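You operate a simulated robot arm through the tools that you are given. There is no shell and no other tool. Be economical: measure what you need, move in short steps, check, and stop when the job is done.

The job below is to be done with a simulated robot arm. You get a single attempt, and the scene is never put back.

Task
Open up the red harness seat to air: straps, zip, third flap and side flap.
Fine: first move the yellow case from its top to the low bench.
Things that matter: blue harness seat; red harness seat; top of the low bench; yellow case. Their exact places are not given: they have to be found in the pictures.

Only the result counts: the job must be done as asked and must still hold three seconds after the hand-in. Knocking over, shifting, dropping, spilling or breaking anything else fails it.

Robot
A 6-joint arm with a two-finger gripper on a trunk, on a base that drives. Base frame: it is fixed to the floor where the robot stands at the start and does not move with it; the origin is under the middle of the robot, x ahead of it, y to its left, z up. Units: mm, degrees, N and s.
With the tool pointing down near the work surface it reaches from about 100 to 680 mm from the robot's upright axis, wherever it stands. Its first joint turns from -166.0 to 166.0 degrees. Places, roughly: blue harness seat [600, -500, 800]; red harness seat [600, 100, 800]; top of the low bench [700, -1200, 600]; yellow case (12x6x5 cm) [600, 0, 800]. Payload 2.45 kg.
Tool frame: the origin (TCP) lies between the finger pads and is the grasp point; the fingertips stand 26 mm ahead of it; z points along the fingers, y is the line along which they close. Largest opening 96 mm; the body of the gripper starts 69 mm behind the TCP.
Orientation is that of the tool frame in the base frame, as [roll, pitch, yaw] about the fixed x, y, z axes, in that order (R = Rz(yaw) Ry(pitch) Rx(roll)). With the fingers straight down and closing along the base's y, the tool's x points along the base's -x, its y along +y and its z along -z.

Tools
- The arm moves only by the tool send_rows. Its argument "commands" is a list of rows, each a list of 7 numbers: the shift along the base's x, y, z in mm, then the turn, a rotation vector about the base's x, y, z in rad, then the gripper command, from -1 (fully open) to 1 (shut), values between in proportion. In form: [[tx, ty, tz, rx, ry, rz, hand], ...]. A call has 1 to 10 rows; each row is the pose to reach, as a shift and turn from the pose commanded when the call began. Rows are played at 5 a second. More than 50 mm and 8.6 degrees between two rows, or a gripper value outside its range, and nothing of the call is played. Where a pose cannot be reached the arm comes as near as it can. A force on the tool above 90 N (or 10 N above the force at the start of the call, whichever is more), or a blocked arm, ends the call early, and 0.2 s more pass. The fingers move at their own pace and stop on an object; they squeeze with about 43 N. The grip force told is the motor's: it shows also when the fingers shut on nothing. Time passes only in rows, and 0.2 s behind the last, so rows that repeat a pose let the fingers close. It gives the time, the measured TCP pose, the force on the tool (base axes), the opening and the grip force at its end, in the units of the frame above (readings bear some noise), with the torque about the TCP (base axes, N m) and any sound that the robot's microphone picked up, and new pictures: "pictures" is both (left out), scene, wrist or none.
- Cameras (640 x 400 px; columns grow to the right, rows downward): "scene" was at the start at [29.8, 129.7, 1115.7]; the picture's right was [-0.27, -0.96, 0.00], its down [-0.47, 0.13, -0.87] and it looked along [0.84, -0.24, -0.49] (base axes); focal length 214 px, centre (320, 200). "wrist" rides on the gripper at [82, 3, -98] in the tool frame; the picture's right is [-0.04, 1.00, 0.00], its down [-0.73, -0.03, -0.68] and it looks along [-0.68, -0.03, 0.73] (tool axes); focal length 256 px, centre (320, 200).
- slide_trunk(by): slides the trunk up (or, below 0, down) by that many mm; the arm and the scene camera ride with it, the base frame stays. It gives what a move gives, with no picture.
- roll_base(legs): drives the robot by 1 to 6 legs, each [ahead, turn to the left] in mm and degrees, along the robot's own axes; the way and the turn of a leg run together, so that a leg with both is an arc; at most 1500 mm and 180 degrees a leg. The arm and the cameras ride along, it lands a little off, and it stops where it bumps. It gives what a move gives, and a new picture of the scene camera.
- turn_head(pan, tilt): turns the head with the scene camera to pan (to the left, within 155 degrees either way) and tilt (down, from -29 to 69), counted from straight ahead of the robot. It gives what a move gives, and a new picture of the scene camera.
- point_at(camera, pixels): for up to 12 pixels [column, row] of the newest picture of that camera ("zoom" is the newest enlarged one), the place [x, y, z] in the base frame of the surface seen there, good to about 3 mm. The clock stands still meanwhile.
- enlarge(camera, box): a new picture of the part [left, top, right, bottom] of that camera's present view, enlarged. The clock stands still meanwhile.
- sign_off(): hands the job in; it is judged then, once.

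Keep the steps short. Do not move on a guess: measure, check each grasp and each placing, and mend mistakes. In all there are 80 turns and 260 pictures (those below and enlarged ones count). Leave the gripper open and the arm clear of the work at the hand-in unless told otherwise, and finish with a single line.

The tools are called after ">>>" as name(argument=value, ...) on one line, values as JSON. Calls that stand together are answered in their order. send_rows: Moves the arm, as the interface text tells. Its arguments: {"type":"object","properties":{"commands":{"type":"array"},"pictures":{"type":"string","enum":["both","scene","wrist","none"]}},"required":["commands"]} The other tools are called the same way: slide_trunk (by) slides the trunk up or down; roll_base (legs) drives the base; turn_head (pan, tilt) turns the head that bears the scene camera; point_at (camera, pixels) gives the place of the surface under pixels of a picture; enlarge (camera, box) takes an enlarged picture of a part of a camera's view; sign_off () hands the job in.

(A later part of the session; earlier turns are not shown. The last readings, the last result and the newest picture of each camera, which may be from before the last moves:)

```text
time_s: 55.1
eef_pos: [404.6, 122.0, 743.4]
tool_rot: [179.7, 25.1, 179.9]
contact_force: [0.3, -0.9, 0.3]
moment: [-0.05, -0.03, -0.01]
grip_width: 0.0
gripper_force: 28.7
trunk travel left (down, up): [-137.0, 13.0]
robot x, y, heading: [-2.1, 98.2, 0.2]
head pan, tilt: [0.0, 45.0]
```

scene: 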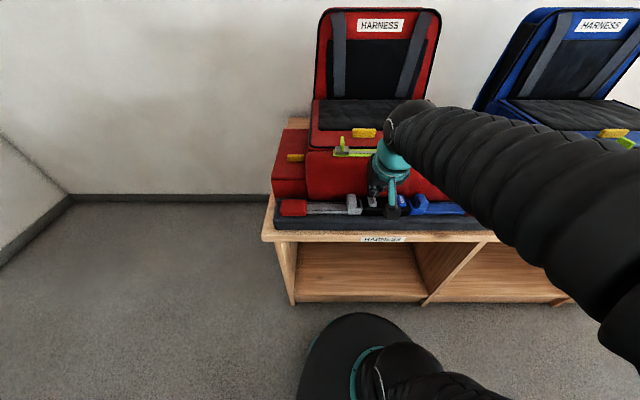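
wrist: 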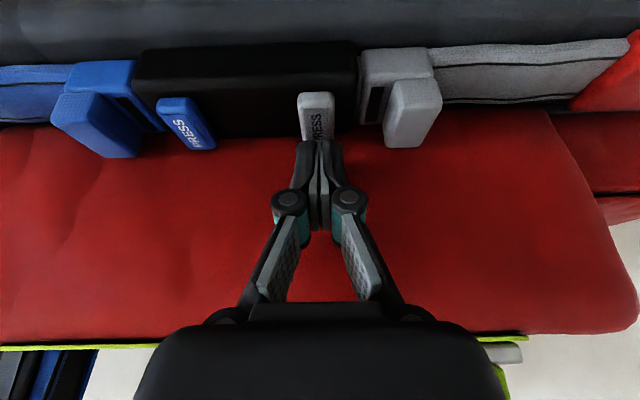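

The view is clear now. I'll shift 5 mm toward the robot to clear the cushion and press again.

>>> send_rows(commands=[[-6, 0, -4, 0, 0, 0, 1], [-6, 0, -8, 0, 0, 0, 1], [-6, 0, -11, 0, 0, 0, 1], [-6, 0, -14, 0, 0, 0, 1], [-6, 0, -16, 0, 0, 0, 1], [-6, 0, -16, 0, 0, 0, 1]], pictures="wrist")

```text
time_s: 56.5
eef_pos: [400.7, 123.1, 728.5]
tool_rot: [179.7, 25.1, 179.9]
contact_force: [-0.1, 0.3, 3.1]
moment: [-0.04, -0.02, 0.02]
grip_width: 6.2
gripper_force: 28.5
trunk travel left (down, up): [-137.0, 13.0]
robot x, y, heading: [0.0, 97.1, -0.1]
head pan, tilt: [0.0, 45.0]
```

wrist: 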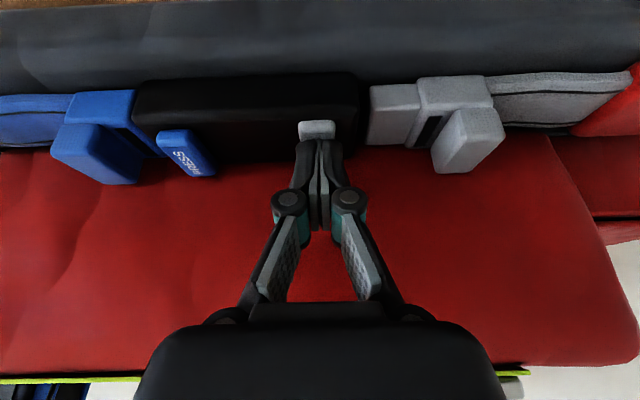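

The grey tongue popped out. Now I'll rise and do the same to the blue button at y≈42.

>>> send_rows(commands=[[0, 0, 20, 0, 0, 0, 1], [0, -40, 20, 0, 0, 0, 1], [0, -80, 20, 0, 0, 0, 1], [0, -80, 12, 0, 0, 0, 1], [0, -80, 7, 0, 0, 0, 1], [0, -80, 4, 0, 0, 0, 1], [0, -80, 1, 0, 0, 0, 1], [0, -80, -1, 0, 0, 0, 1], [0, -80, -1, 0, 0, 0, 1]])

```text
time_s: 58.5
eef_pos: [398.1, 41.9, 727.9]
tool_rot: [179.9, 25.2, 179.9]
contact_force: [0.1, -1.8, 6.1]
moment: [-0.04, 0.01, -0.02]
grip_width: 6.1
gripper_force: 28.5
trunk travel left (down, up): [-137.0, 13.0]
robot x, y, heading: [2.0, 94.8, -0.1]
head pan, tilt: [0.0, 45.0]
```

scene: 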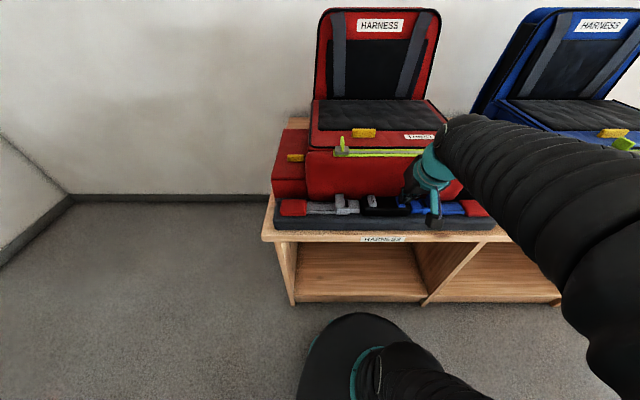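
wrist: 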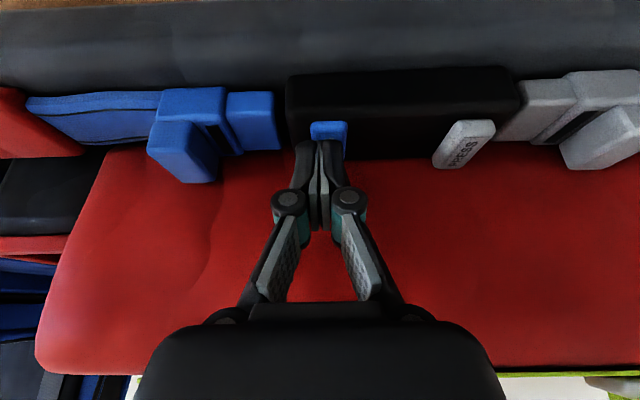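

Both tongues popped. I'll rise and inspect how far out they are.

>>> send_rows(commands=[[0, 10, 30, 0, 0, 0, 1], [0, 40, 60, 0, 0, 0, 1]])

>>> enlarge(camera="wrist", box=[130, 20, 610, 220])

>>> enlarge(camera="scene", box=[270, 180, 510, 240])

```text
time_s: 59.1
eef_pos: [400.0, 81.8, 786.7]
tool_rot: [179.7, 25.0, 179.8]
contact_force: [0.9, 0.4, -0.4]
moment: [-0.01, 0.05, 0.0]
grip_width: 0.1
gripper_force: 28.9
trunk travel left (down, up): [-137.0, 13.0]
robot x, y, heading: [-0.6, 97.3, 0.1]
head pan, tilt: [0.0, 45.0]
```

scene: 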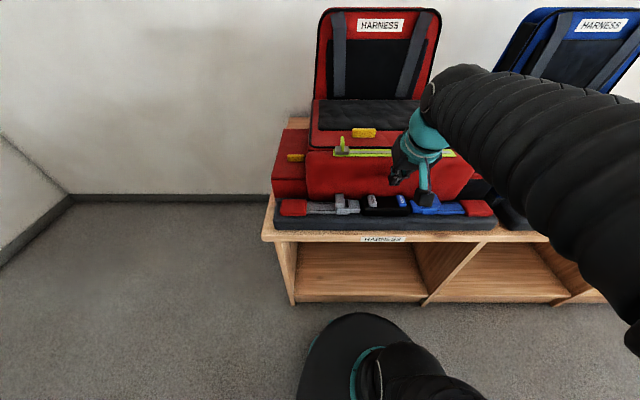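
wrist: 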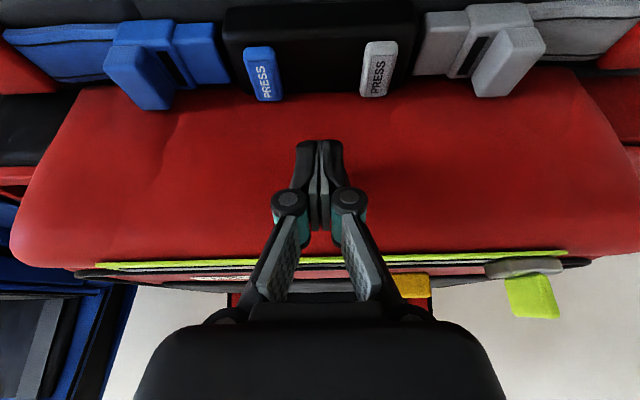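

```text
1.33 times, centred on (370, 120) of wrist
```

zoom: 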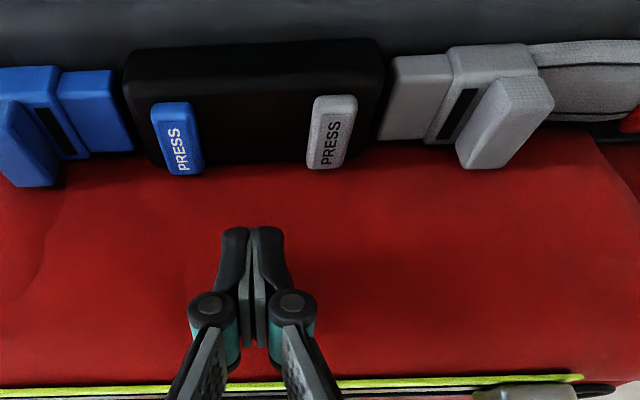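

```text
2.67 times, centred on (390, 210) of scene
```

zoom: 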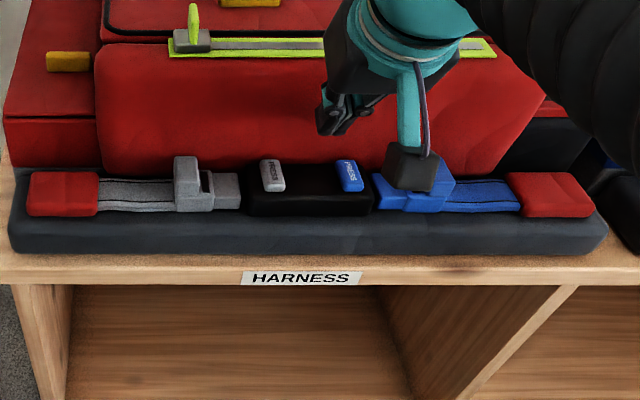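

Both tongues seem just out of the housing, with a thin gap. To be sure, I'll push each grip further outward, so I measure them first.

>>> point_at(camera="wrist", pixels=[[508, 35], [540, 38], [478, 90], [500, 92], [465, 70], [430, 45], [415, 50], [408, 50], [118, 40], [105, 60], [168, 105], [200, 50]])

```text
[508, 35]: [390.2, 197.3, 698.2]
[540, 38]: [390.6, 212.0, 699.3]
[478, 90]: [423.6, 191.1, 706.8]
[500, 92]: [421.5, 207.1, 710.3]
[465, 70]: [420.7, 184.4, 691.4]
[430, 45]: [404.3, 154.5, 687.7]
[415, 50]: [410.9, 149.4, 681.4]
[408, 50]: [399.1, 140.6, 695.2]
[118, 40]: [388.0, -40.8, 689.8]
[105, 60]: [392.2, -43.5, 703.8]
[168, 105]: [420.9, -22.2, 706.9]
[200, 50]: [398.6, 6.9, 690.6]
```

Grey plate end is at y≈150 and the housing edge at 141, so it is out. I'll push the grey grip gently outward with closed fingers to see whether it slides further.

>>> send_rows(commands=[[0, 45, 0, 0, 0, 0, 1], [0, 91, 0, 0, 0, 0, 1], [0, 91, -30, 0, 0, 0, 1], [0, 91, -56, 0, 0, 0, 1], [0, 98, -56, 0, 0, 0, 1], [0, 104, -56, 0, 0, 0, 1], [0, 110, -56, 0, 0, 0, 1], [0, 116, -56, 0, 0, 0, 1], [0, 116, -56, 0, 0, 0, 1]])

```text
time_s: 61.1
eef_pos: [400.3, 196.7, 731.2]
tool_rot: [-180.0, 25.0, 179.8]
contact_force: [1.7, -32.1, 1.8]
moment: [-0.69, -0.01, 0.05]
grip_width: 0.1
gripper_force: 28.3
trunk travel left (down, up): [-137.0, 13.0]
robot x, y, heading: [-3.7, 96.8, -0.2]
head pan, tilt: [0.0, 45.0]
```

scene: 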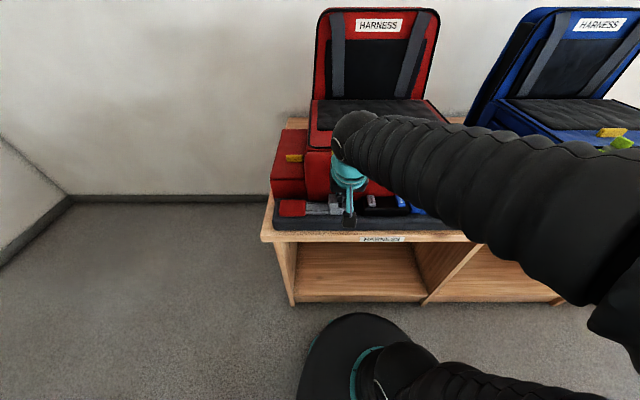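
wrist: 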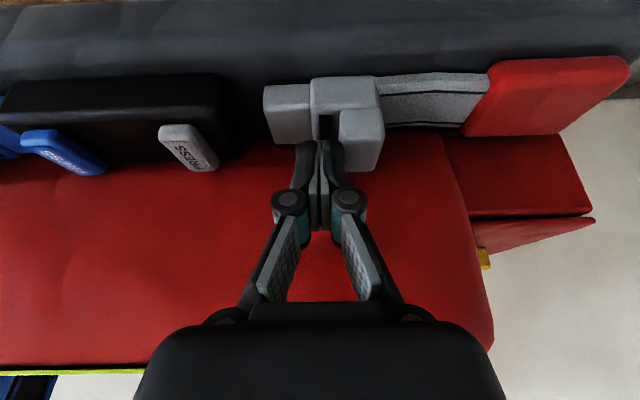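

The grey tongue slid further, with a clear gap to the housing. Now I'll do the same for blue toward -y.

>>> send_rows(commands=[[0, -6, 0, 0, 0, 0, 1], [0, -8, 45, 0, 0, 0, 1], [0, -55, 50, 0, 0, 0, 1], [0, -104, 50, 0, 0, 0, 1], [0, -153, 50, 0, 0, 0, 1], [0, -202, 50, 0, 0, 0, 1], [0, -206, 20, 0, 0, 0, 1], [0, -206, 0, 0, 0, 0, 1], [0, -217, 0, 0, 0, 0, 1], [0, -224, 0, 0, 0, 0, 1]], pictures="wrist")

>>> send_rows(commands=[[0, -5, 0, 0, 0, 0, 1], [0, -8, 0, 0, 0, 0, 1], [0, -8, 0, 0, 0, 0, 1]], pictures="wrist")

```text
time_s: 63.3
eef_pos: [398.5, -26.4, 729.7]
tool_rot: [179.8, 25.0, 179.8]
contact_force: [-0.9, 1.4, 0.1]
moment: [0.03, -0.01, 0.0]
grip_width: 0.0
gripper_force: 28.3
trunk travel left (down, up): [-137.0, 13.0]
robot x, y, heading: [0.4, 99.8, 0.2]
head pan, tilt: [0.0, 45.0]
```

wrist: 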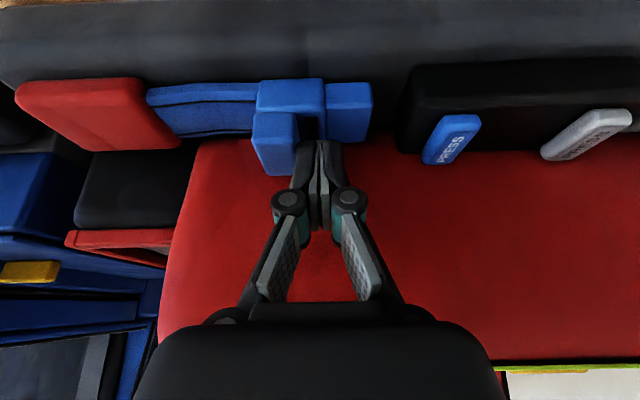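

```text
time_s: 64.1
eef_pos: [398.0, -28.6, 731.9]
tool_rot: [179.6, 24.9, 179.9]
contact_force: [4.8, 62.1, -7.2]
moment: [1.38, -0.13, -0.03]
grip_width: 0.0
gripper_force: 28.6
trunk travel left (down, up): [-137.0, 13.0]
robot x, y, heading: [1.2, 96.9, 0.3]
head pan, tilt: [0.0, 45.0]
```

wrist: 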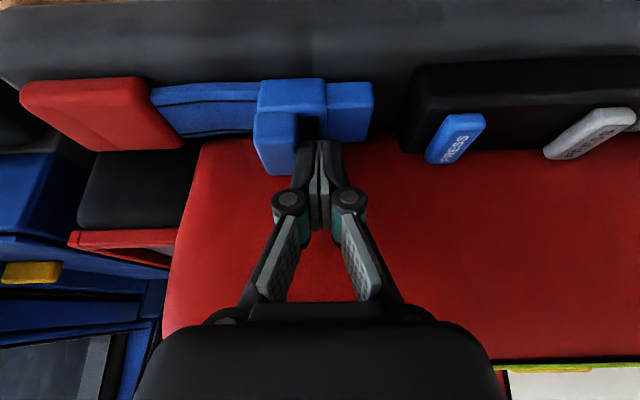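

Blue is at its end stop. Straps are done. I'll back off, rise, straighten the tool, and move toward the zip slider at (438,200).

>>> send_rows(commands=[[0, 5, 0, 0, 0, 0, 1], [-5, 8, 45, 0, 0, 0, 1], [-10, 20, 90, 0, 0, 0, 1], [-15, 50, 125, 0, 0.145, 0, 0.5], [-15, 90, 150, 0, 0.29, 0, 0], [-15, 135, 165, 0, 0.435, 0, -0.5], [-10, 180, 170, 0, 0.435, 0, -0.5], [-5, 229, 170, 0, 0.435, 0, -0.5]])

>>> enlarge(camera="scene", box=[310, 115, 410, 180])

```text
time_s: 65.9
eef_pos: [393.3, 195.9, 901.3]
tool_rot: [179.8, 0.1, 179.9]
contact_force: [-0.7, 0.5, 0.9]
moment: [0.04, 0.03, 0.0]
grip_width: 72.1
gripper_force: 0.1
trunk travel left (down, up): [-137.0, 13.0]
robot x, y, heading: [-1.2, 98.2, -0.0]
head pan, tilt: [0.0, 45.0]
```

scene: 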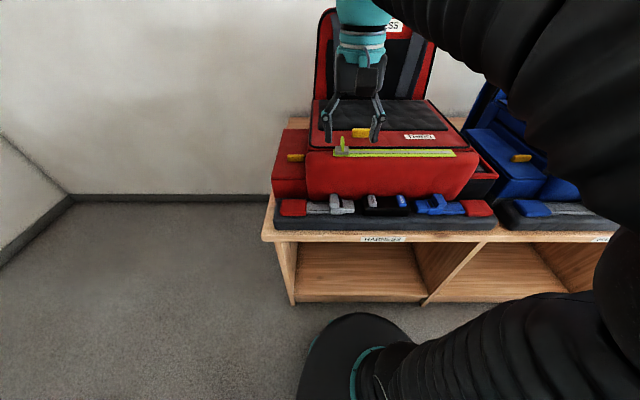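
wrist: 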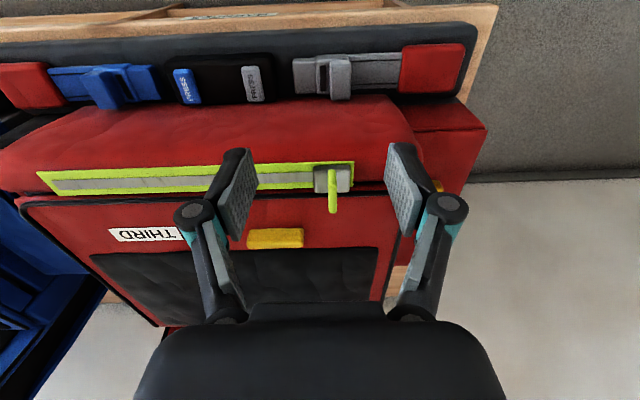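

```text
6.15 times, centred on (360, 148) of scene
```

zoom: 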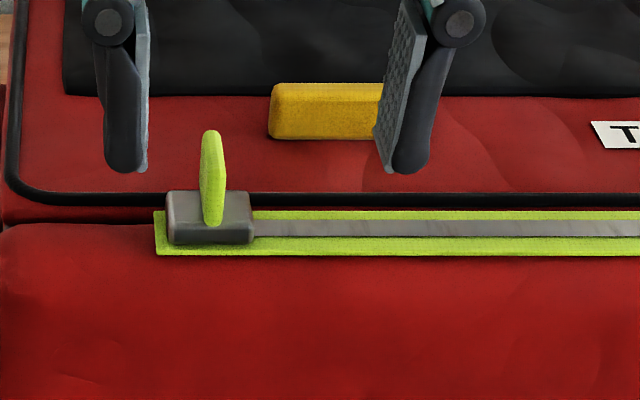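

The pull is an upright fin, thin along y, on the slider. I'll measure it.

>>> point_at(camera="wrist", pixels=[[333, 173], [333, 190], [333, 208], [318, 178], [348, 178], [334, 168]])

>>> point_at(camera="scene", pixels=[[343, 137], [343.5, 142], [344, 148], [340, 151], [348, 151], [345, 155]])

```text
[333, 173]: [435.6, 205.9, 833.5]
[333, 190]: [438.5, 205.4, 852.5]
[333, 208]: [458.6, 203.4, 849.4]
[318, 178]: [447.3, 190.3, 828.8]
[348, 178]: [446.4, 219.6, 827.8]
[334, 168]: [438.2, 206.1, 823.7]
```

```text
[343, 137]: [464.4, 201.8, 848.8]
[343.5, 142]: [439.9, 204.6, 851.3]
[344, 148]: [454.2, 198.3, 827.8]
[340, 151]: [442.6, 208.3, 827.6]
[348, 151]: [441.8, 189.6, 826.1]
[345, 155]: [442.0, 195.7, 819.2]
```

The fin is at x 436–460, y≈204, z up to 855. I'll move over it, lower to TCP z≈858 and close.

>>> send_rows(commands=[[30, 5, 0, 0, 0, 0, -0.5], [55, 8, 0, 0, 0, 0, -0.5], [55, 8, -25, 0, 0, 0, -0.5], [55, 8, -43, 0, 0, 0, -0.5], [55, 8, -43, 0, 0, 0, 1], [55, 8, -43, 0, 0, 0, 1], [55, 8, -43, 0, 0, 0, 1]])

```text
time_s: 67.5
eef_pos: [449.3, 203.0, 857.6]
tool_rot: [179.8, 0.2, 179.9]
contact_force: [-0.8, 0.8, 0.3]
moment: [-0.01, -0.28, -0.12]
grip_width: 7.0
gripper_force: 35.2
trunk travel left (down, up): [-137.0, 13.0]
robot x, y, heading: [-1.0, 95.0, -0.1]
head pan, tilt: [0.0, 45.0]
```

scene: 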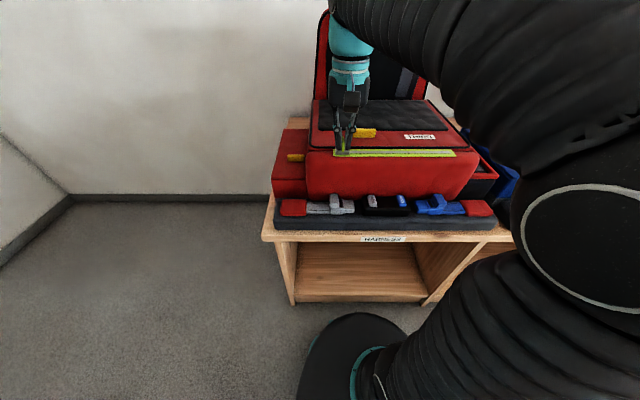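
wrist: 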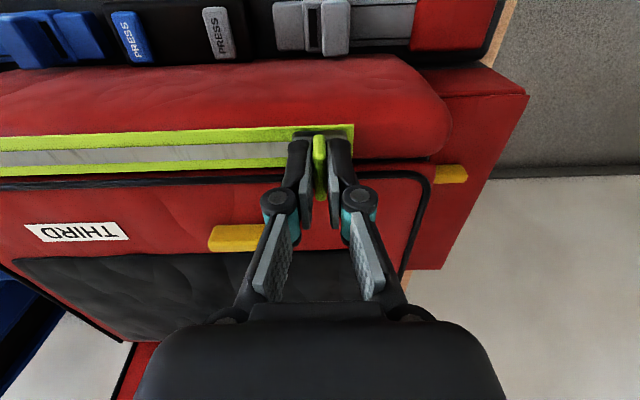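

Fin gripped at 7 mm. I'll drag along -y with 25 mm steps.

>>> send_rows(commands=[[0, -12, 0, 0, 0, 0, 1], [0, -37, 0, 0, 0, 0, 1], [0, -62, 0, 0, 0, 0, 1], [0, -87, 0, 0, 0, 0, 1], [0, -112, 0, 0, 0, 0, 1], [0, -137, 0, 0, 0, 0, 1], [0, -162, 0, 0, 0, 0, 1], [0, -187, 0, 0, 0, 0, 1], [0, -212, 0, 0, 0, 0, 1]])

```text
time_s: 69.5
eef_pos: [448.3, -8.2, 857.7]
tool_rot: [179.8, 0.1, 179.9]
contact_force: [-11.9, 0.5, -5.7]
moment: [0.01, -0.41, -0.13]
grip_width: 6.7
gripper_force: 35.6
trunk travel left (down, up): [-137.0, 13.0]
robot x, y, heading: [-3.7, 98.2, -0.2]
head pan, tilt: [0.0, 45.0]
```

scene: 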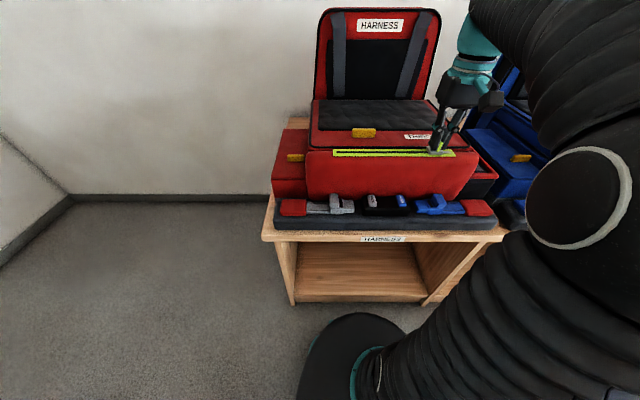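
wrist: 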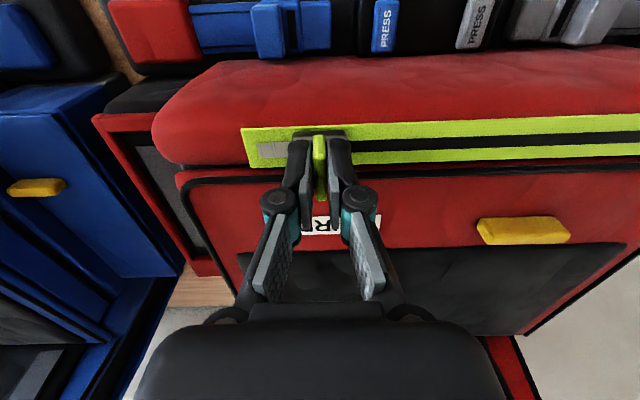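

The zip is opening behind the slider (dark line). About 30 mm remain, so I'll continue until the end stop.

>>> send_rows(commands=[[0, -10, 0, 0, 0, 0, 1], [0, -18, 0, 0, 0, 0, 1], [0, -25, 0, 0, 0, 0, 1], [0, -31, 0, 0, 0, 0, 1], [0, -36, 0, 0, 0, 0, 1], [0, -40, 0, 0, 0, 0, 1]], pictures="wrist")

```text
time_s: 70.9
eef_pos: [449.9, -37.6, 857.5]
tool_rot: [179.6, -0.3, -179.8]
contact_force: [-22.7, 66.6, -36.2]
moment: [1.45, 0.14, -0.1]
grip_width: 7.4
gripper_force: 36.0
trunk travel left (down, up): [-137.0, 13.0]
robot x, y, heading: [1.6, 95.7, 0.3]
head pan, tilt: [0.0, 45.0]
```

wrist: 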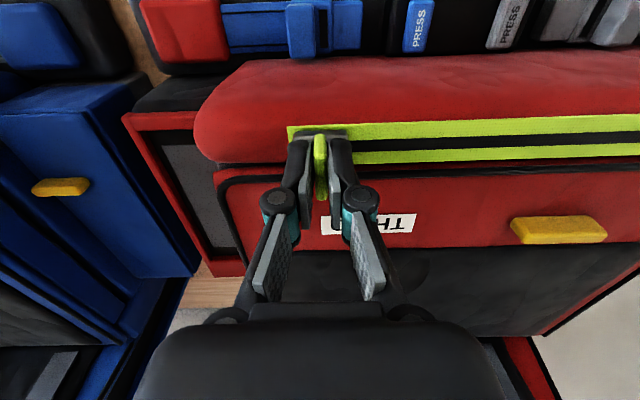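

The end stop is reached (66 N). I'll ease off, open and rise, then measure the third flap's tab and its rear hinge.

>>> send_rows(commands=[[0, 5, 0, 0, 0, 0, 1], [0, 5, 0, 0, 0, 0, 0.5], [0, 5, 0, 0, 0, 0, 0.3], [0, 5, 40, 0, 0, 0, 0], [-10, 45, 70, 0, 0, 0, -0.3], [-20, 90, 85, 0, 0, 0, -0.5], [-20, 135, 85, 0, 0, 0, -0.5]])

>>> point_at(camera="wrist", pixels=[[240, 240], [300, 240], [270, 230], [270, 250], [270, 265]])

>>> turn_head(pan=10, tilt=35)

```text
refused: row 5 steps farther than a row can; nothing moved
```

```text
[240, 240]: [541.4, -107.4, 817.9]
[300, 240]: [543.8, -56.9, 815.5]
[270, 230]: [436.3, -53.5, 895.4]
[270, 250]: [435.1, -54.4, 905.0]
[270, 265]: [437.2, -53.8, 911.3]
```

```text
time_s: 71.6
eef_pos: [448.3, -38.3, 857.7]
tool_rot: [179.4, -0.2, -179.8]
contact_force: [-16.8, 73.2, -34.6]
moment: [1.4, 0.87, -0.29]
grip_width: 10.8
gripper_force: 37.9
trunk travel left (down, up): [-137.0, 13.0]
robot x, y, heading: [4.4, 96.8, 0.4]
head pan, tilt: [10.0, 35.0]
```

scene: 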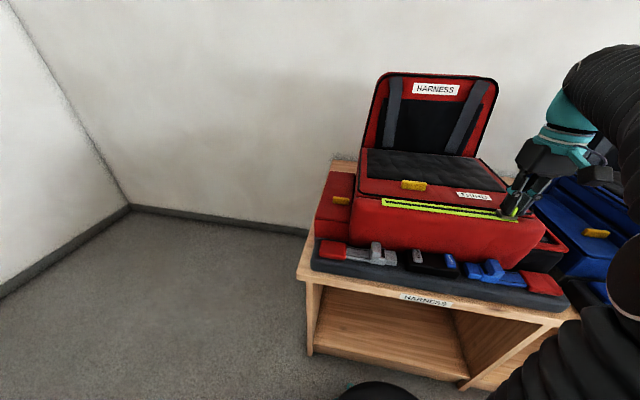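

A step was too long again; I'll resend with shorter ones.

>>> send_rows(commands=[[0, 6, 0, 0, 0, 0, 1], [0, 6, 0, 0, 0, 0, 0.5], [0, 6, 0, 0, 0, 0, 0.2], [0, 6, 35, 0, 0, 0, 0], [-5, 35, 65, 0, 0, 0, -0.3], [-10, 75, 85, 0, 0, 0, -0.5], [-10, 115, 85, 0, 0, 0, -0.5], [-10, 150, 85, 0, 0, 0, -0.5]])

```text
time_s: 73.4
eef_pos: [441.1, 101.1, 943.0]
tool_rot: [179.8, 0.1, 179.9]
contact_force: [0.6, 0.4, 0.7]
moment: [-0.01, 0.01, 0.01]
grip_width: 72.2
gripper_force: 0.0
trunk travel left (down, up): [-137.0, 13.0]
robot x, y, heading: [0.4, 95.3, -0.3]
head pan, tilt: [10.0, 35.0]
```

scene: 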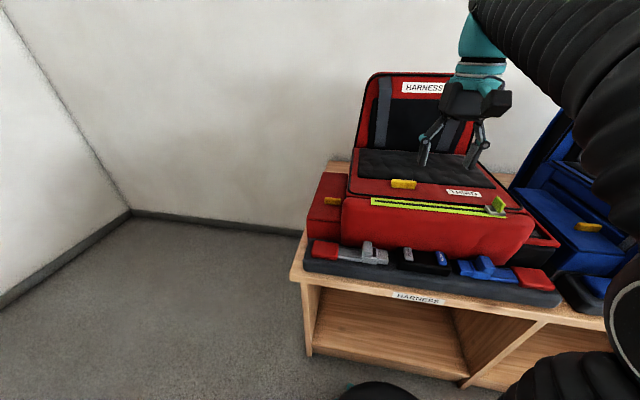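
wrist: 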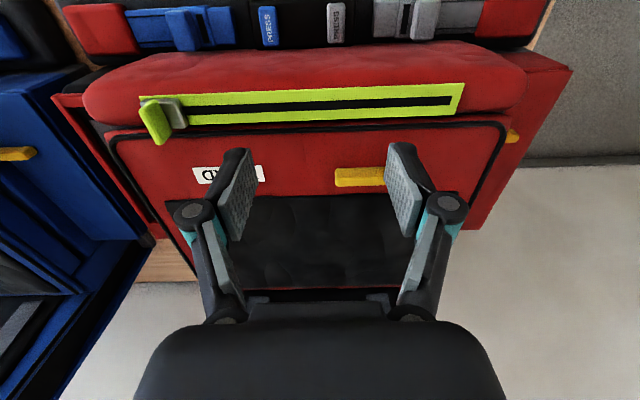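

The zip is fully open. Now I'll measure the tab and the flap's front and rear edges.

>>> enlarge(camera="scene", box=[300, 130, 560, 290])

>>> point_at(camera="scene", pixels=[[403, 183], [391, 184], [415, 185], [403, 188], [400, 194], [420, 198], [362, 152], [357, 147], [420, 156], [385, 196], [358, 195], [420, 150]])

>>> point_at(camera="wrist", pixels=[[338, 170], [338, 185], [360, 170], [383, 175], [300, 135], [300, 155], [290, 285], [330, 293], [512, 135]])

```text
2.46 times, centred on (430, 210) of scene
```

zoom: 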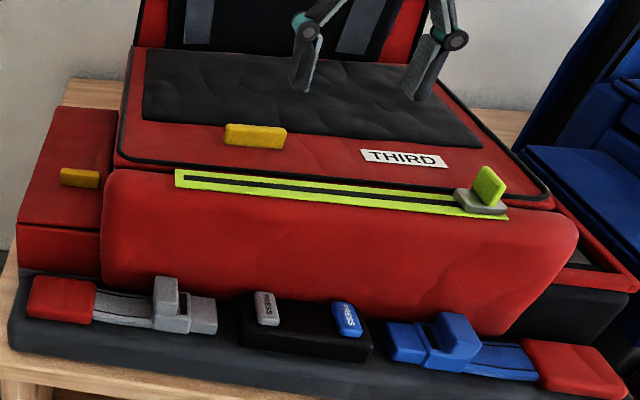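

```text
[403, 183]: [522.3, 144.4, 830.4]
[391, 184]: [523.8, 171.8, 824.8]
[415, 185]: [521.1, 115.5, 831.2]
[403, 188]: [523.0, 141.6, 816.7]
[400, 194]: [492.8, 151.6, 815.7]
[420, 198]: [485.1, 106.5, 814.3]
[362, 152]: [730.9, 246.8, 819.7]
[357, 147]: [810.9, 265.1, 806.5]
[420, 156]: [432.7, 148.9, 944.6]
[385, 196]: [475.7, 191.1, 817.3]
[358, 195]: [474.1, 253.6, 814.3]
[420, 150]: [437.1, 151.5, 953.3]
```

```text
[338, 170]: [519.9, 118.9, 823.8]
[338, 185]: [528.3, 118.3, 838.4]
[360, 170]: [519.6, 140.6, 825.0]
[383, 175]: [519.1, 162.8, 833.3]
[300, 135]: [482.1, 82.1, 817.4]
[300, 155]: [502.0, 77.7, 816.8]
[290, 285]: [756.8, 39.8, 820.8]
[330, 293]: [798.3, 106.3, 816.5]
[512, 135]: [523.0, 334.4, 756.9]
```

The tab is about x 519–540, y 115–172, z 817–838; the flap front is at x≈475 and the hinge far back near x≈780. Reach will matter, so I'll check how close the base stands to the bench.

>>> turn_head(pan=0, tilt=60)

>>> point_at(camera="scene", pixels=[[340, 250], [360, 250], [340, 220], [380, 240], [340, 180], [400, 180], [340, 300], [330, 160], [420, 130]])

```text
time_s: 74.3
eef_pos: [438.8, 102.2, 943.7]
tool_rot: [179.8, 0.2, 179.9]
contact_force: [-0.7, 0.5, -0.9]
moment: [0.02, 0.02, -0.01]
grip_width: 72.0
gripper_force: 0.0
trunk travel left (down, up): [-137.0, 13.0]
robot x, y, heading: [2.3, 97.2, 0.0]
head pan, tilt: [0.0, 60.0]
```

scene: 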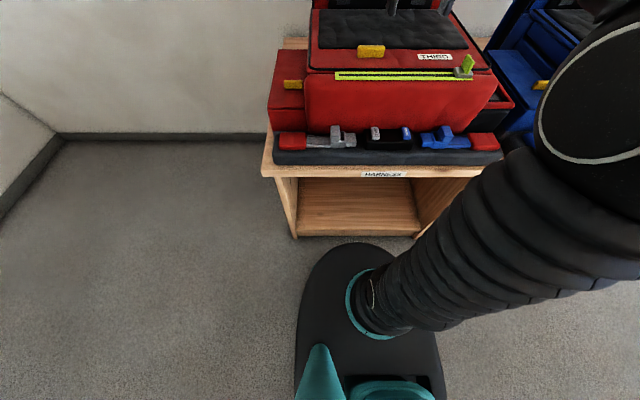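

```text
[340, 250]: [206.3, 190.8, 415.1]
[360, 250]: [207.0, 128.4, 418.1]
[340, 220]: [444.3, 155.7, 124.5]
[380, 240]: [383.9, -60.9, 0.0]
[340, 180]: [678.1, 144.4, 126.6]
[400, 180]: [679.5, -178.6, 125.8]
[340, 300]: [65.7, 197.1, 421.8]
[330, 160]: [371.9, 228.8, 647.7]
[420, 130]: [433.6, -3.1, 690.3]
```

The base front is at x≈220 and the bench front at 370. I'll drive 110 mm ahead; the gripper at z 943 stays well above everything.

>>> roll_base(legs=[[110, 0]])

>>> slide_trunk(by=12)

>>> turn_head(pan=5, tilt=40)

```text
time_s: 75.5
eef_pos: [549.9, 99.2, 943.5]
tool_rot: [179.8, 0.2, 179.7]
contact_force: [0.4, 0.1, 0.1]
moment: [0.0, -0.03, -0.01]
grip_width: 72.0
gripper_force: 0.0
trunk travel left (down, up): [-137.0, 13.0]
robot x, y, heading: [111.1, 98.6, -0.2]
head pan, tilt: [0.0, 60.0]
```

scene: 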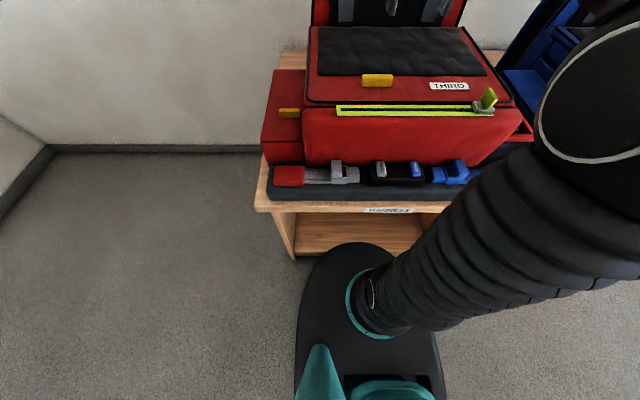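

```text
time_s: 76.1
eef_pos: [549.4, 99.2, 954.5]
tool_rot: [179.8, 0.2, 179.8]
contact_force: [-0.5, 0.1, 0.4]
moment: [-0.02, 0.05, 0.0]
grip_width: 72.0
gripper_force: 0.0
trunk travel left (down, up): [-150.0, 1.0]
robot x, y, heading: [112.3, 94.8, -0.1]
head pan, tilt: [0.0, 60.0]
```

```text
time_s: 76.9
eef_pos: [549.2, 99.6, 954.7]
tool_rot: [179.8, 0.2, 179.8]
contact_force: [-0.8, -0.2, -0.3]
moment: [0.01, 0.01, -0.04]
grip_width: 72.2
gripper_force: 0.0
trunk travel left (down, up): [-150.0, 1.0]
robot x, y, heading: [111.0, 97.7, 0.2]
head pan, tilt: [5.0, 40.0]
```

scene: 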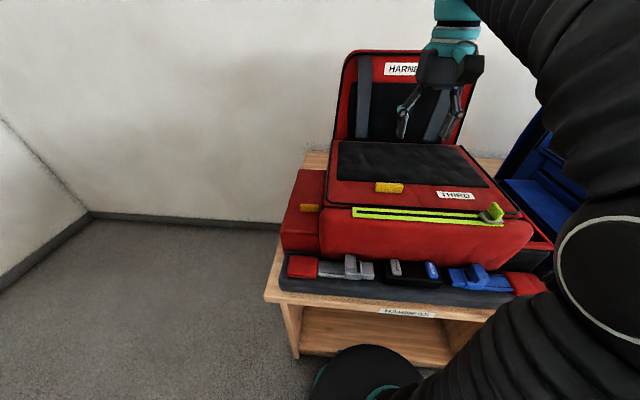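

I'll go to the tab at (529,143), tips at z≈825, and pinch it along y.

>>> send_rows(commands=[[-10, 20, 0, 0, 0, 0, -1], [-20, 43.5, -20, 0, 0, 0, -1], [-20, 43.5, -60, 0, 0, 0, -1], [-20, 43.5, -90, 0, 0, 0, -1], [-20, 43.5, -103, 0, 0, 0, -1], [-20, 43.5, -103, 0, 0, 0, 1], [-20, 43.5, -103, 0, 0, 0, 1], [-20, 43.5, -103, 0, 0, 0, 1]])

```text
time_s: 78.7
eef_pos: [529.6, 143.1, 852.4]
tool_rot: [179.7, 0.2, 179.8]
contact_force: [1.1, 5.7, 4.8]
moment: [0.81, -0.72, -0.11]
grip_width: 59.6
gripper_force: 45.0
trunk travel left (down, up): [-150.0, 1.0]
robot x, y, heading: [111.1, 98.2, -0.0]
head pan, tilt: [5.0, 40.0]
```

scene: 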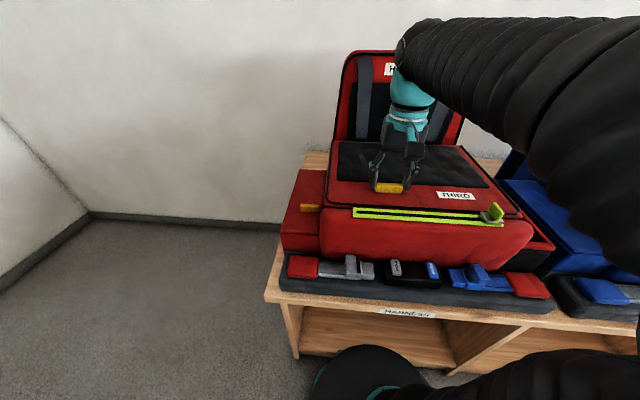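
wrist: 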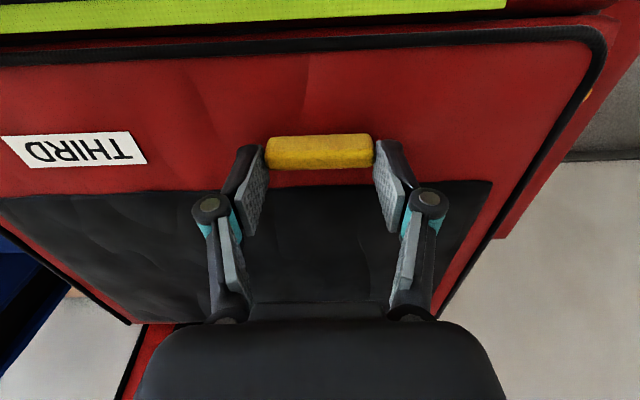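

Tab pinched at 60 mm. I'll lift in a small arc of about 60 mm and look.

>>> send_rows(commands=[[0, 0, 10, 0, 0, 0, 1], [1, 0, 20, 0, 0, 0, 1], [2, 0, 30, 0, 0, 0, 1], [4, 0, 45, 0, 0, 0, 1], [7, 0, 60, 0, 0, 0, 1]])

```text
time_s: 79.9
eef_pos: [540.3, 142.6, 910.6]
tool_rot: [179.9, 0.1, 179.7]
contact_force: [30.5, 10.2, -15.0]
moment: [-0.25, 0.42, 0.47]
grip_width: 60.0
gripper_force: 45.0
trunk travel left (down, up): [-150.0, 1.0]
robot x, y, heading: [111.0, 96.0, 0.2]
head pan, tilt: [5.0, 40.0]
```

scene: 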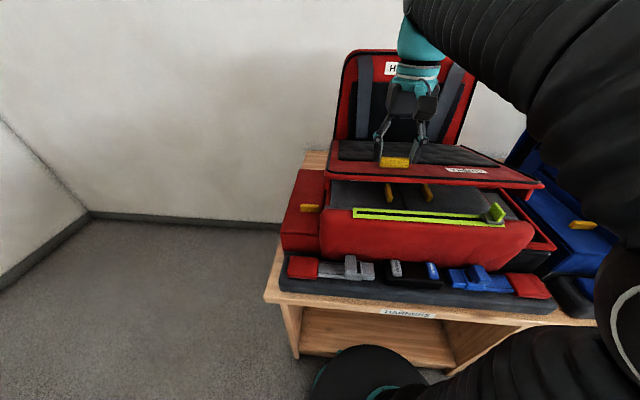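
wrist: 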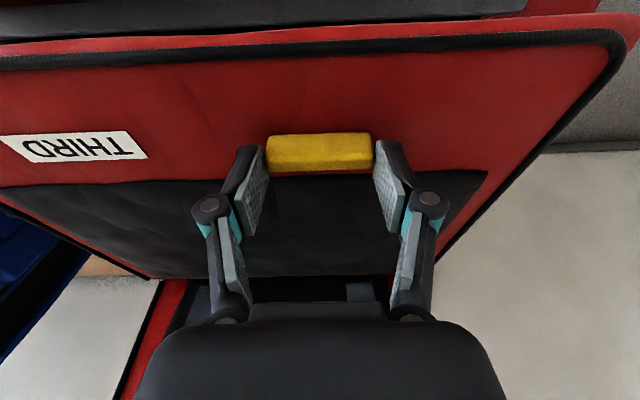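

The flap is lifting, with 30 N along +x, so my arc is slightly off. I'll measure the flap's slope to find the hinge.

>>> point_at(camera="scene", pixels=[[345, 165], [350, 145], [360, 160], [342, 150], [395, 172], [450, 155], [480, 148], [515, 178], [470, 170], [335, 170]])

>>> enlarge(camera="scene", box=[310, 110, 560, 260])

```text
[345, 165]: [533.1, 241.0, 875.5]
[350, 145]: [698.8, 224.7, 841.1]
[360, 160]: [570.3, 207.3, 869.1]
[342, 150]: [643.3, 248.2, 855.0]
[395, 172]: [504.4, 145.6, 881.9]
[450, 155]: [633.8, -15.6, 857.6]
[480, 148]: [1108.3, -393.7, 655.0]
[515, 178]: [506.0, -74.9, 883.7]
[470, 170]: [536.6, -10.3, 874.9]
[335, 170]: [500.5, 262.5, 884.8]
```

```text
2.56 times, centred on (435, 185) of scene
```

zoom: 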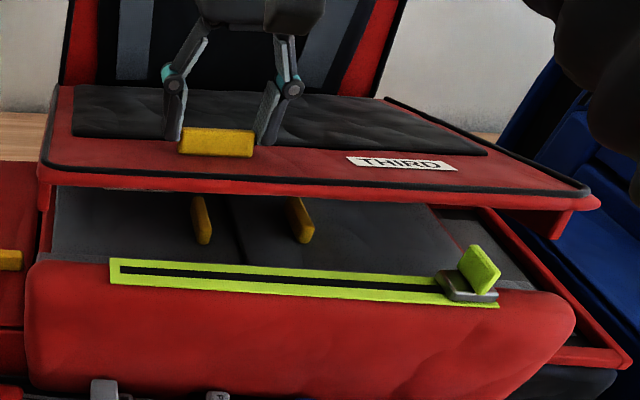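

The hinge works out near x≈815, z≈816, so the flap is at about 12°. I'll follow the arc on to about 30°.

>>> send_rows(commands=[[5, 0, 16, 0, 0, 0, 1], [12, 0, 33, 0, 0, 0, 1], [20, 0, 50, 0, 0, 0, 1], [29, 0, 66, 0, 0, 0, 1], [39, 0, 81, 0, 0, 0, 1]])

```text
time_s: 81.1
eef_pos: [579.0, 141.8, 991.0]
tool_rot: [179.7, 0.0, 179.8]
contact_force: [24.5, 10.0, -26.7]
moment: [0.05, 0.78, 0.08]
grip_width: 59.6
gripper_force: 45.4
trunk travel left (down, up): [-150.0, 1.0]
robot x, y, heading: [110.7, 95.7, 0.0]
head pan, tilt: [5.0, 40.0]
```

scene: 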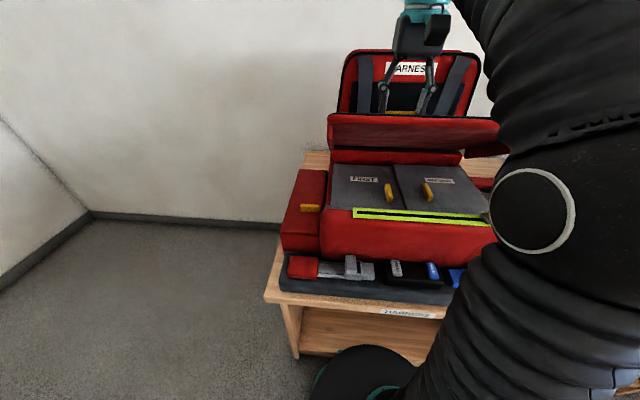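
wrist: 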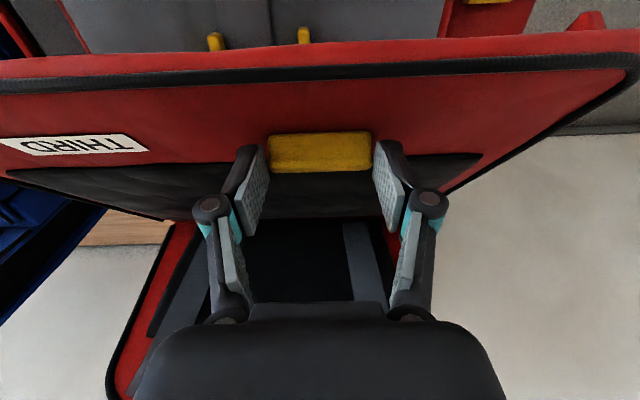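

It opens well; FIRST and SECOND panels show underneath. I'll continue to about 45°.

>>> send_rows(commands=[[9, 0, 13, 0, 0, 0, 1], [19, 0, 25, 0, 0, 0, 1], [30, 0, 39, 0, 0, 0, 1], [39, 0, 48, 0, 0, 0, 1], [48, 0, 57, 0, 0, 0, 1]])

```text
time_s: 82.3
eef_pos: [599.3, 142.5, 1002.6]
tool_rot: [179.8, 0.7, 179.8]
contact_force: [-36.3, 12.8, 34.2]
moment: [0.41, 0.75, 0.02]
grip_width: 59.8
gripper_force: 45.1
out of reach, approached as far as the arm can: row 2, 3, 4, 5
trunk travel left (down, up): [-150.0, 1.0]
robot x, y, heading: [111.3, 100.7, -0.2]
head pan, tilt: [5.0, 40.0]
```

scene: 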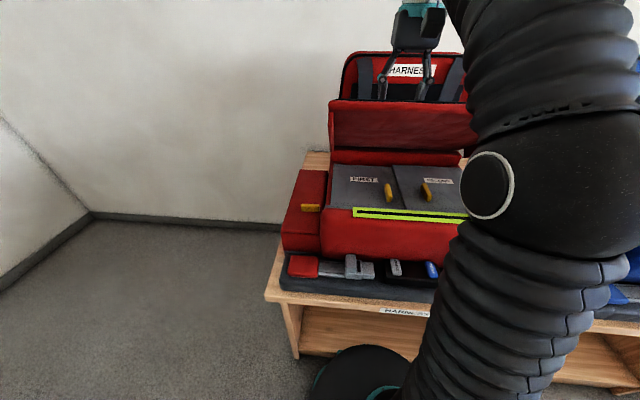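
wrist: 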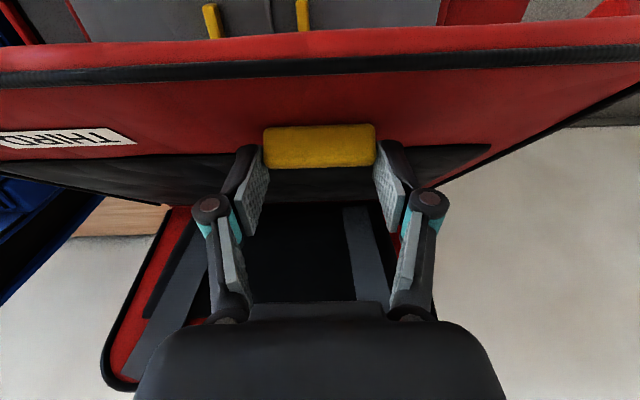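

The vertical tool's height limit is reached at about 35°. I'll open the fingers to test whether the flap stays put by itself.

>>> send_rows(commands=[[0, 0, 0, 0, 0, 0, 0], [0, 0, 0, 0, 0, 0, -1], [0, 0, 0, 0, 0, 0, -1]])

```text
time_s: 83.1
eef_pos: [605.2, 142.5, 998.1]
tool_rot: [179.8, 0.4, 179.8]
contact_force: [-0.2, 0.3, -0.8]
moment: [0.02, 0.02, 0.0]
grip_width: 96.1
gripper_force: 0.1
trunk travel left (down, up): [-150.0, 1.0]
robot x, y, heading: [109.6, 98.7, 0.1]
head pan, tilt: [5.0, 40.0]
```

scene: 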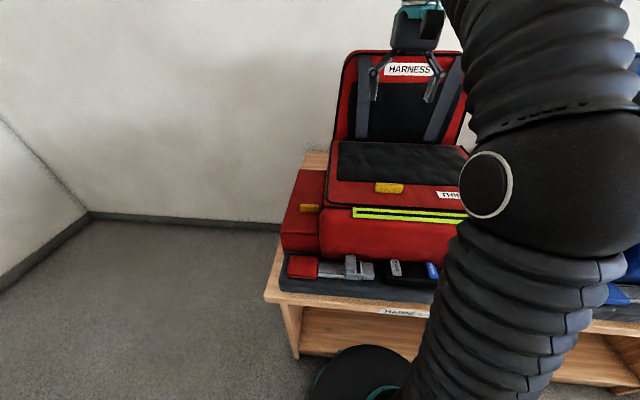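
wrist: 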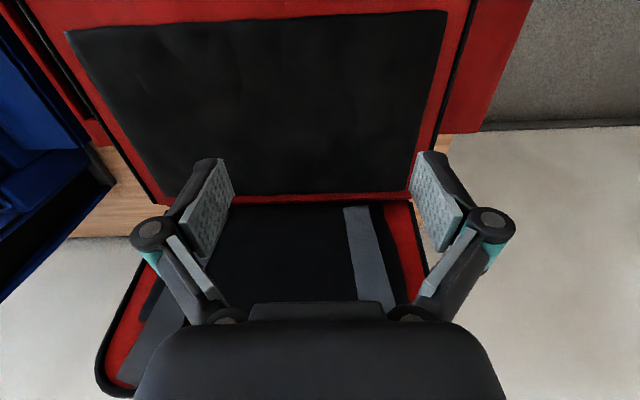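

The flap falls shut by itself, so it must be carried past upright in one go. From the front the arm can't reach that high. I'll check the flap's left edge and the free floor on the left, for working from the bench's end.

>>> enlarge(camera="scene", box=[270, 130, 400, 290])

>>> point_at(camera="scene", pixels=[[345, 65], [355, 55], [335, 135], [360, 100], [320, 200], [325, 212], [300, 180], [283, 235], [268, 290], [150, 220], [150, 180], [80, 215]])

```text
2.50 times, centred on (335, 210) of scene
```

zoom: 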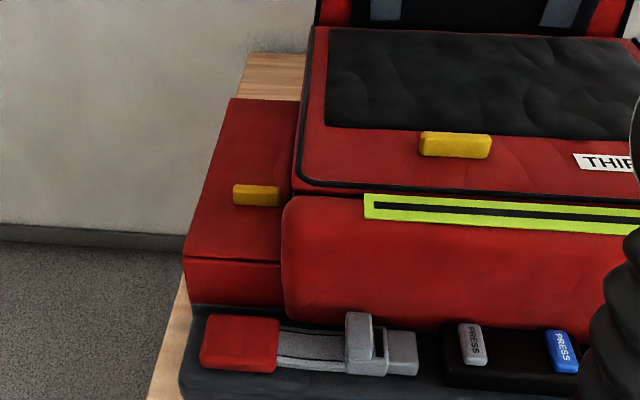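

```text
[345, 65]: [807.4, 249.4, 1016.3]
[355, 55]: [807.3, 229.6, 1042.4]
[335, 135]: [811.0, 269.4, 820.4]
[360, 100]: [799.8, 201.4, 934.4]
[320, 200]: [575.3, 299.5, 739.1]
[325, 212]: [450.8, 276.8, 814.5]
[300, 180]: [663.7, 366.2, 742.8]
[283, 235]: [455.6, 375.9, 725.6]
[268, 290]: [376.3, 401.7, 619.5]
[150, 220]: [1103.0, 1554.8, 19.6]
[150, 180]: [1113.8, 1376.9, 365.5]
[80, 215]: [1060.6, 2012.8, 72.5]
```

The backrest is upright at x≈800, so the flap may only need carrying past some holding point. I fitted the hinge at (811,808), r=282 mm. With the tool tilted 35° forward the arm reaches higher. I'll drive 25 mm closer, then go to an approach pose by the tab.

>>> roll_base(legs=[[25, 0]])

```text
time_s: 84.2
eef_pos: [627.3, 142.2, 998.4]
tool_rot: [179.8, 0.3, 179.9]
contact_force: [1.0, 0.4, -0.3]
moment: [0.02, -0.03, 0.0]
grip_width: 96.2
gripper_force: 0.0
trunk travel left (down, up): [-150.0, 1.0]
robot x, y, heading: [131.8, 97.1, -0.3]
head pan, tilt: [5.0, 40.0]
stopped in leg 1: the robot was blocked; the commanded pose is now the measured one
```

scene: 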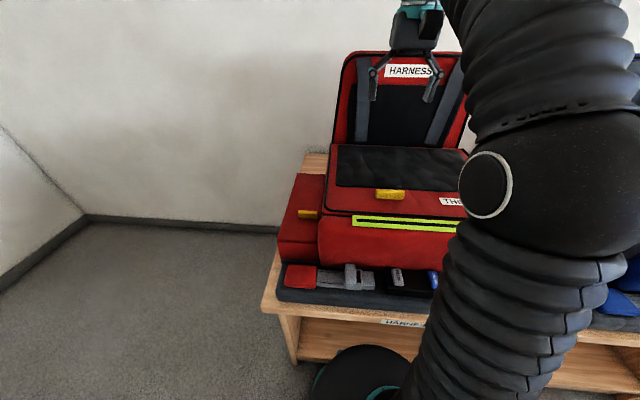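

It touched the bench after 21 mm, so that is as near as it gets. I'll go to the approach pose and re-measure the tab in case the bench shifted.

>>> send_rows(commands=[[-29, 0, -15, 0, -0.1222, 0, -1], [-58, 0, -30, 0, -0.2444, 0, -1], [-87, 1, -50, 0, -0.3666, 0, -1], [-116, 1, -75, 0, -0.4888, 0, -1], [-145, 1, -101, 0, -0.611, 0, -1]])

>>> point_at(camera="scene", pixels=[[390, 191], [380, 192], [399, 193], [345, 275], [300, 275], [307, 213]])

```text
time_s: 85.3
eef_pos: [482.3, 143.8, 896.7]
tool_rot: [179.6, 35.4, 179.7]
contact_force: [0.5, -0.3, 0.4]
moment: [-0.04, 0.04, 0.01]
grip_width: 95.8
gripper_force: 0.1
trunk travel left (down, up): [-150.0, 1.0]
robot x, y, heading: [133.0, 97.4, -0.1]
head pan, tilt: [5.0, 40.0]
```

scene: 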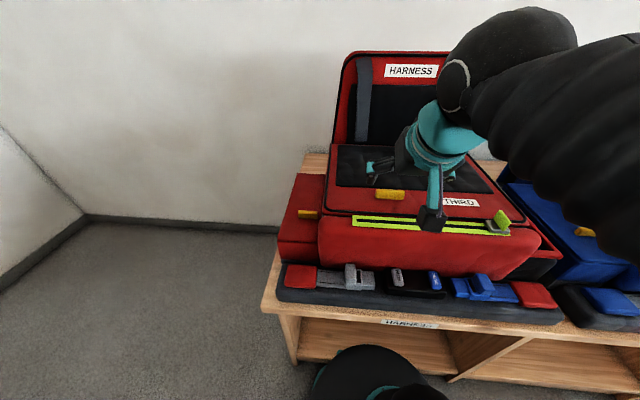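
wrist: 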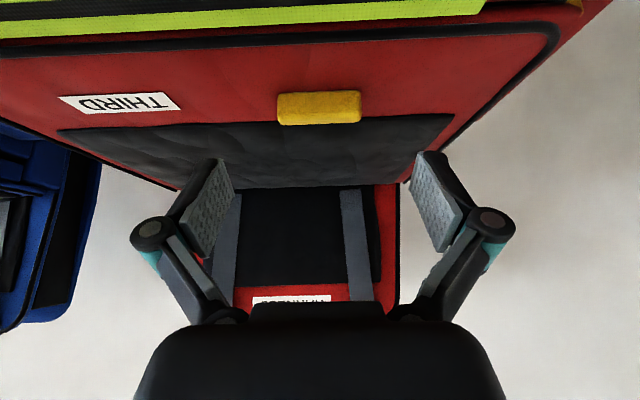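

```text
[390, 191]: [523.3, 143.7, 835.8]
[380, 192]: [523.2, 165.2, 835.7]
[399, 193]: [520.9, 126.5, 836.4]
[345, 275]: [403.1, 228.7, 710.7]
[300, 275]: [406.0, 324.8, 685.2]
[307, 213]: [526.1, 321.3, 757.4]
```

Nothing shifted. I'll slide in along the tool axis and pinch the tab.

>>> send_rows(commands=[[15, 0, -21, 0, 0, 0, -1], [28, 0, -39, 0, 0, 0, -1], [34.5, 0, -48, 0, 0, 0, -1], [34.5, 0, -48, 0, 0, 0, 1], [34.5, 0, -48, 0, 0, 0, 1], [34.5, 0, -48, 0, 0, 0, 1]])

```text
time_s: 86.8
eef_pos: [516.4, 144.3, 850.5]
tool_rot: [179.6, 35.4, 179.8]
contact_force: [-3.3, 5.0, 3.2]
moment: [0.65, -0.5, 0.5]
grip_width: 59.6
gripper_force: 45.1
trunk travel left (down, up): [-150.0, 1.0]
robot x, y, heading: [132.9, 96.8, -0.2]
head pan, tilt: [5.0, 40.0]
```

scene: 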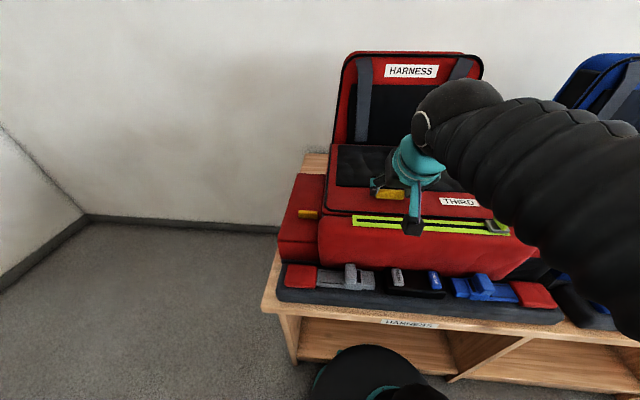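
wrist: 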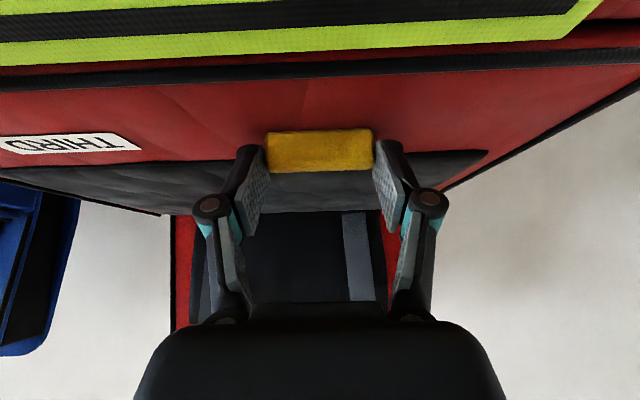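

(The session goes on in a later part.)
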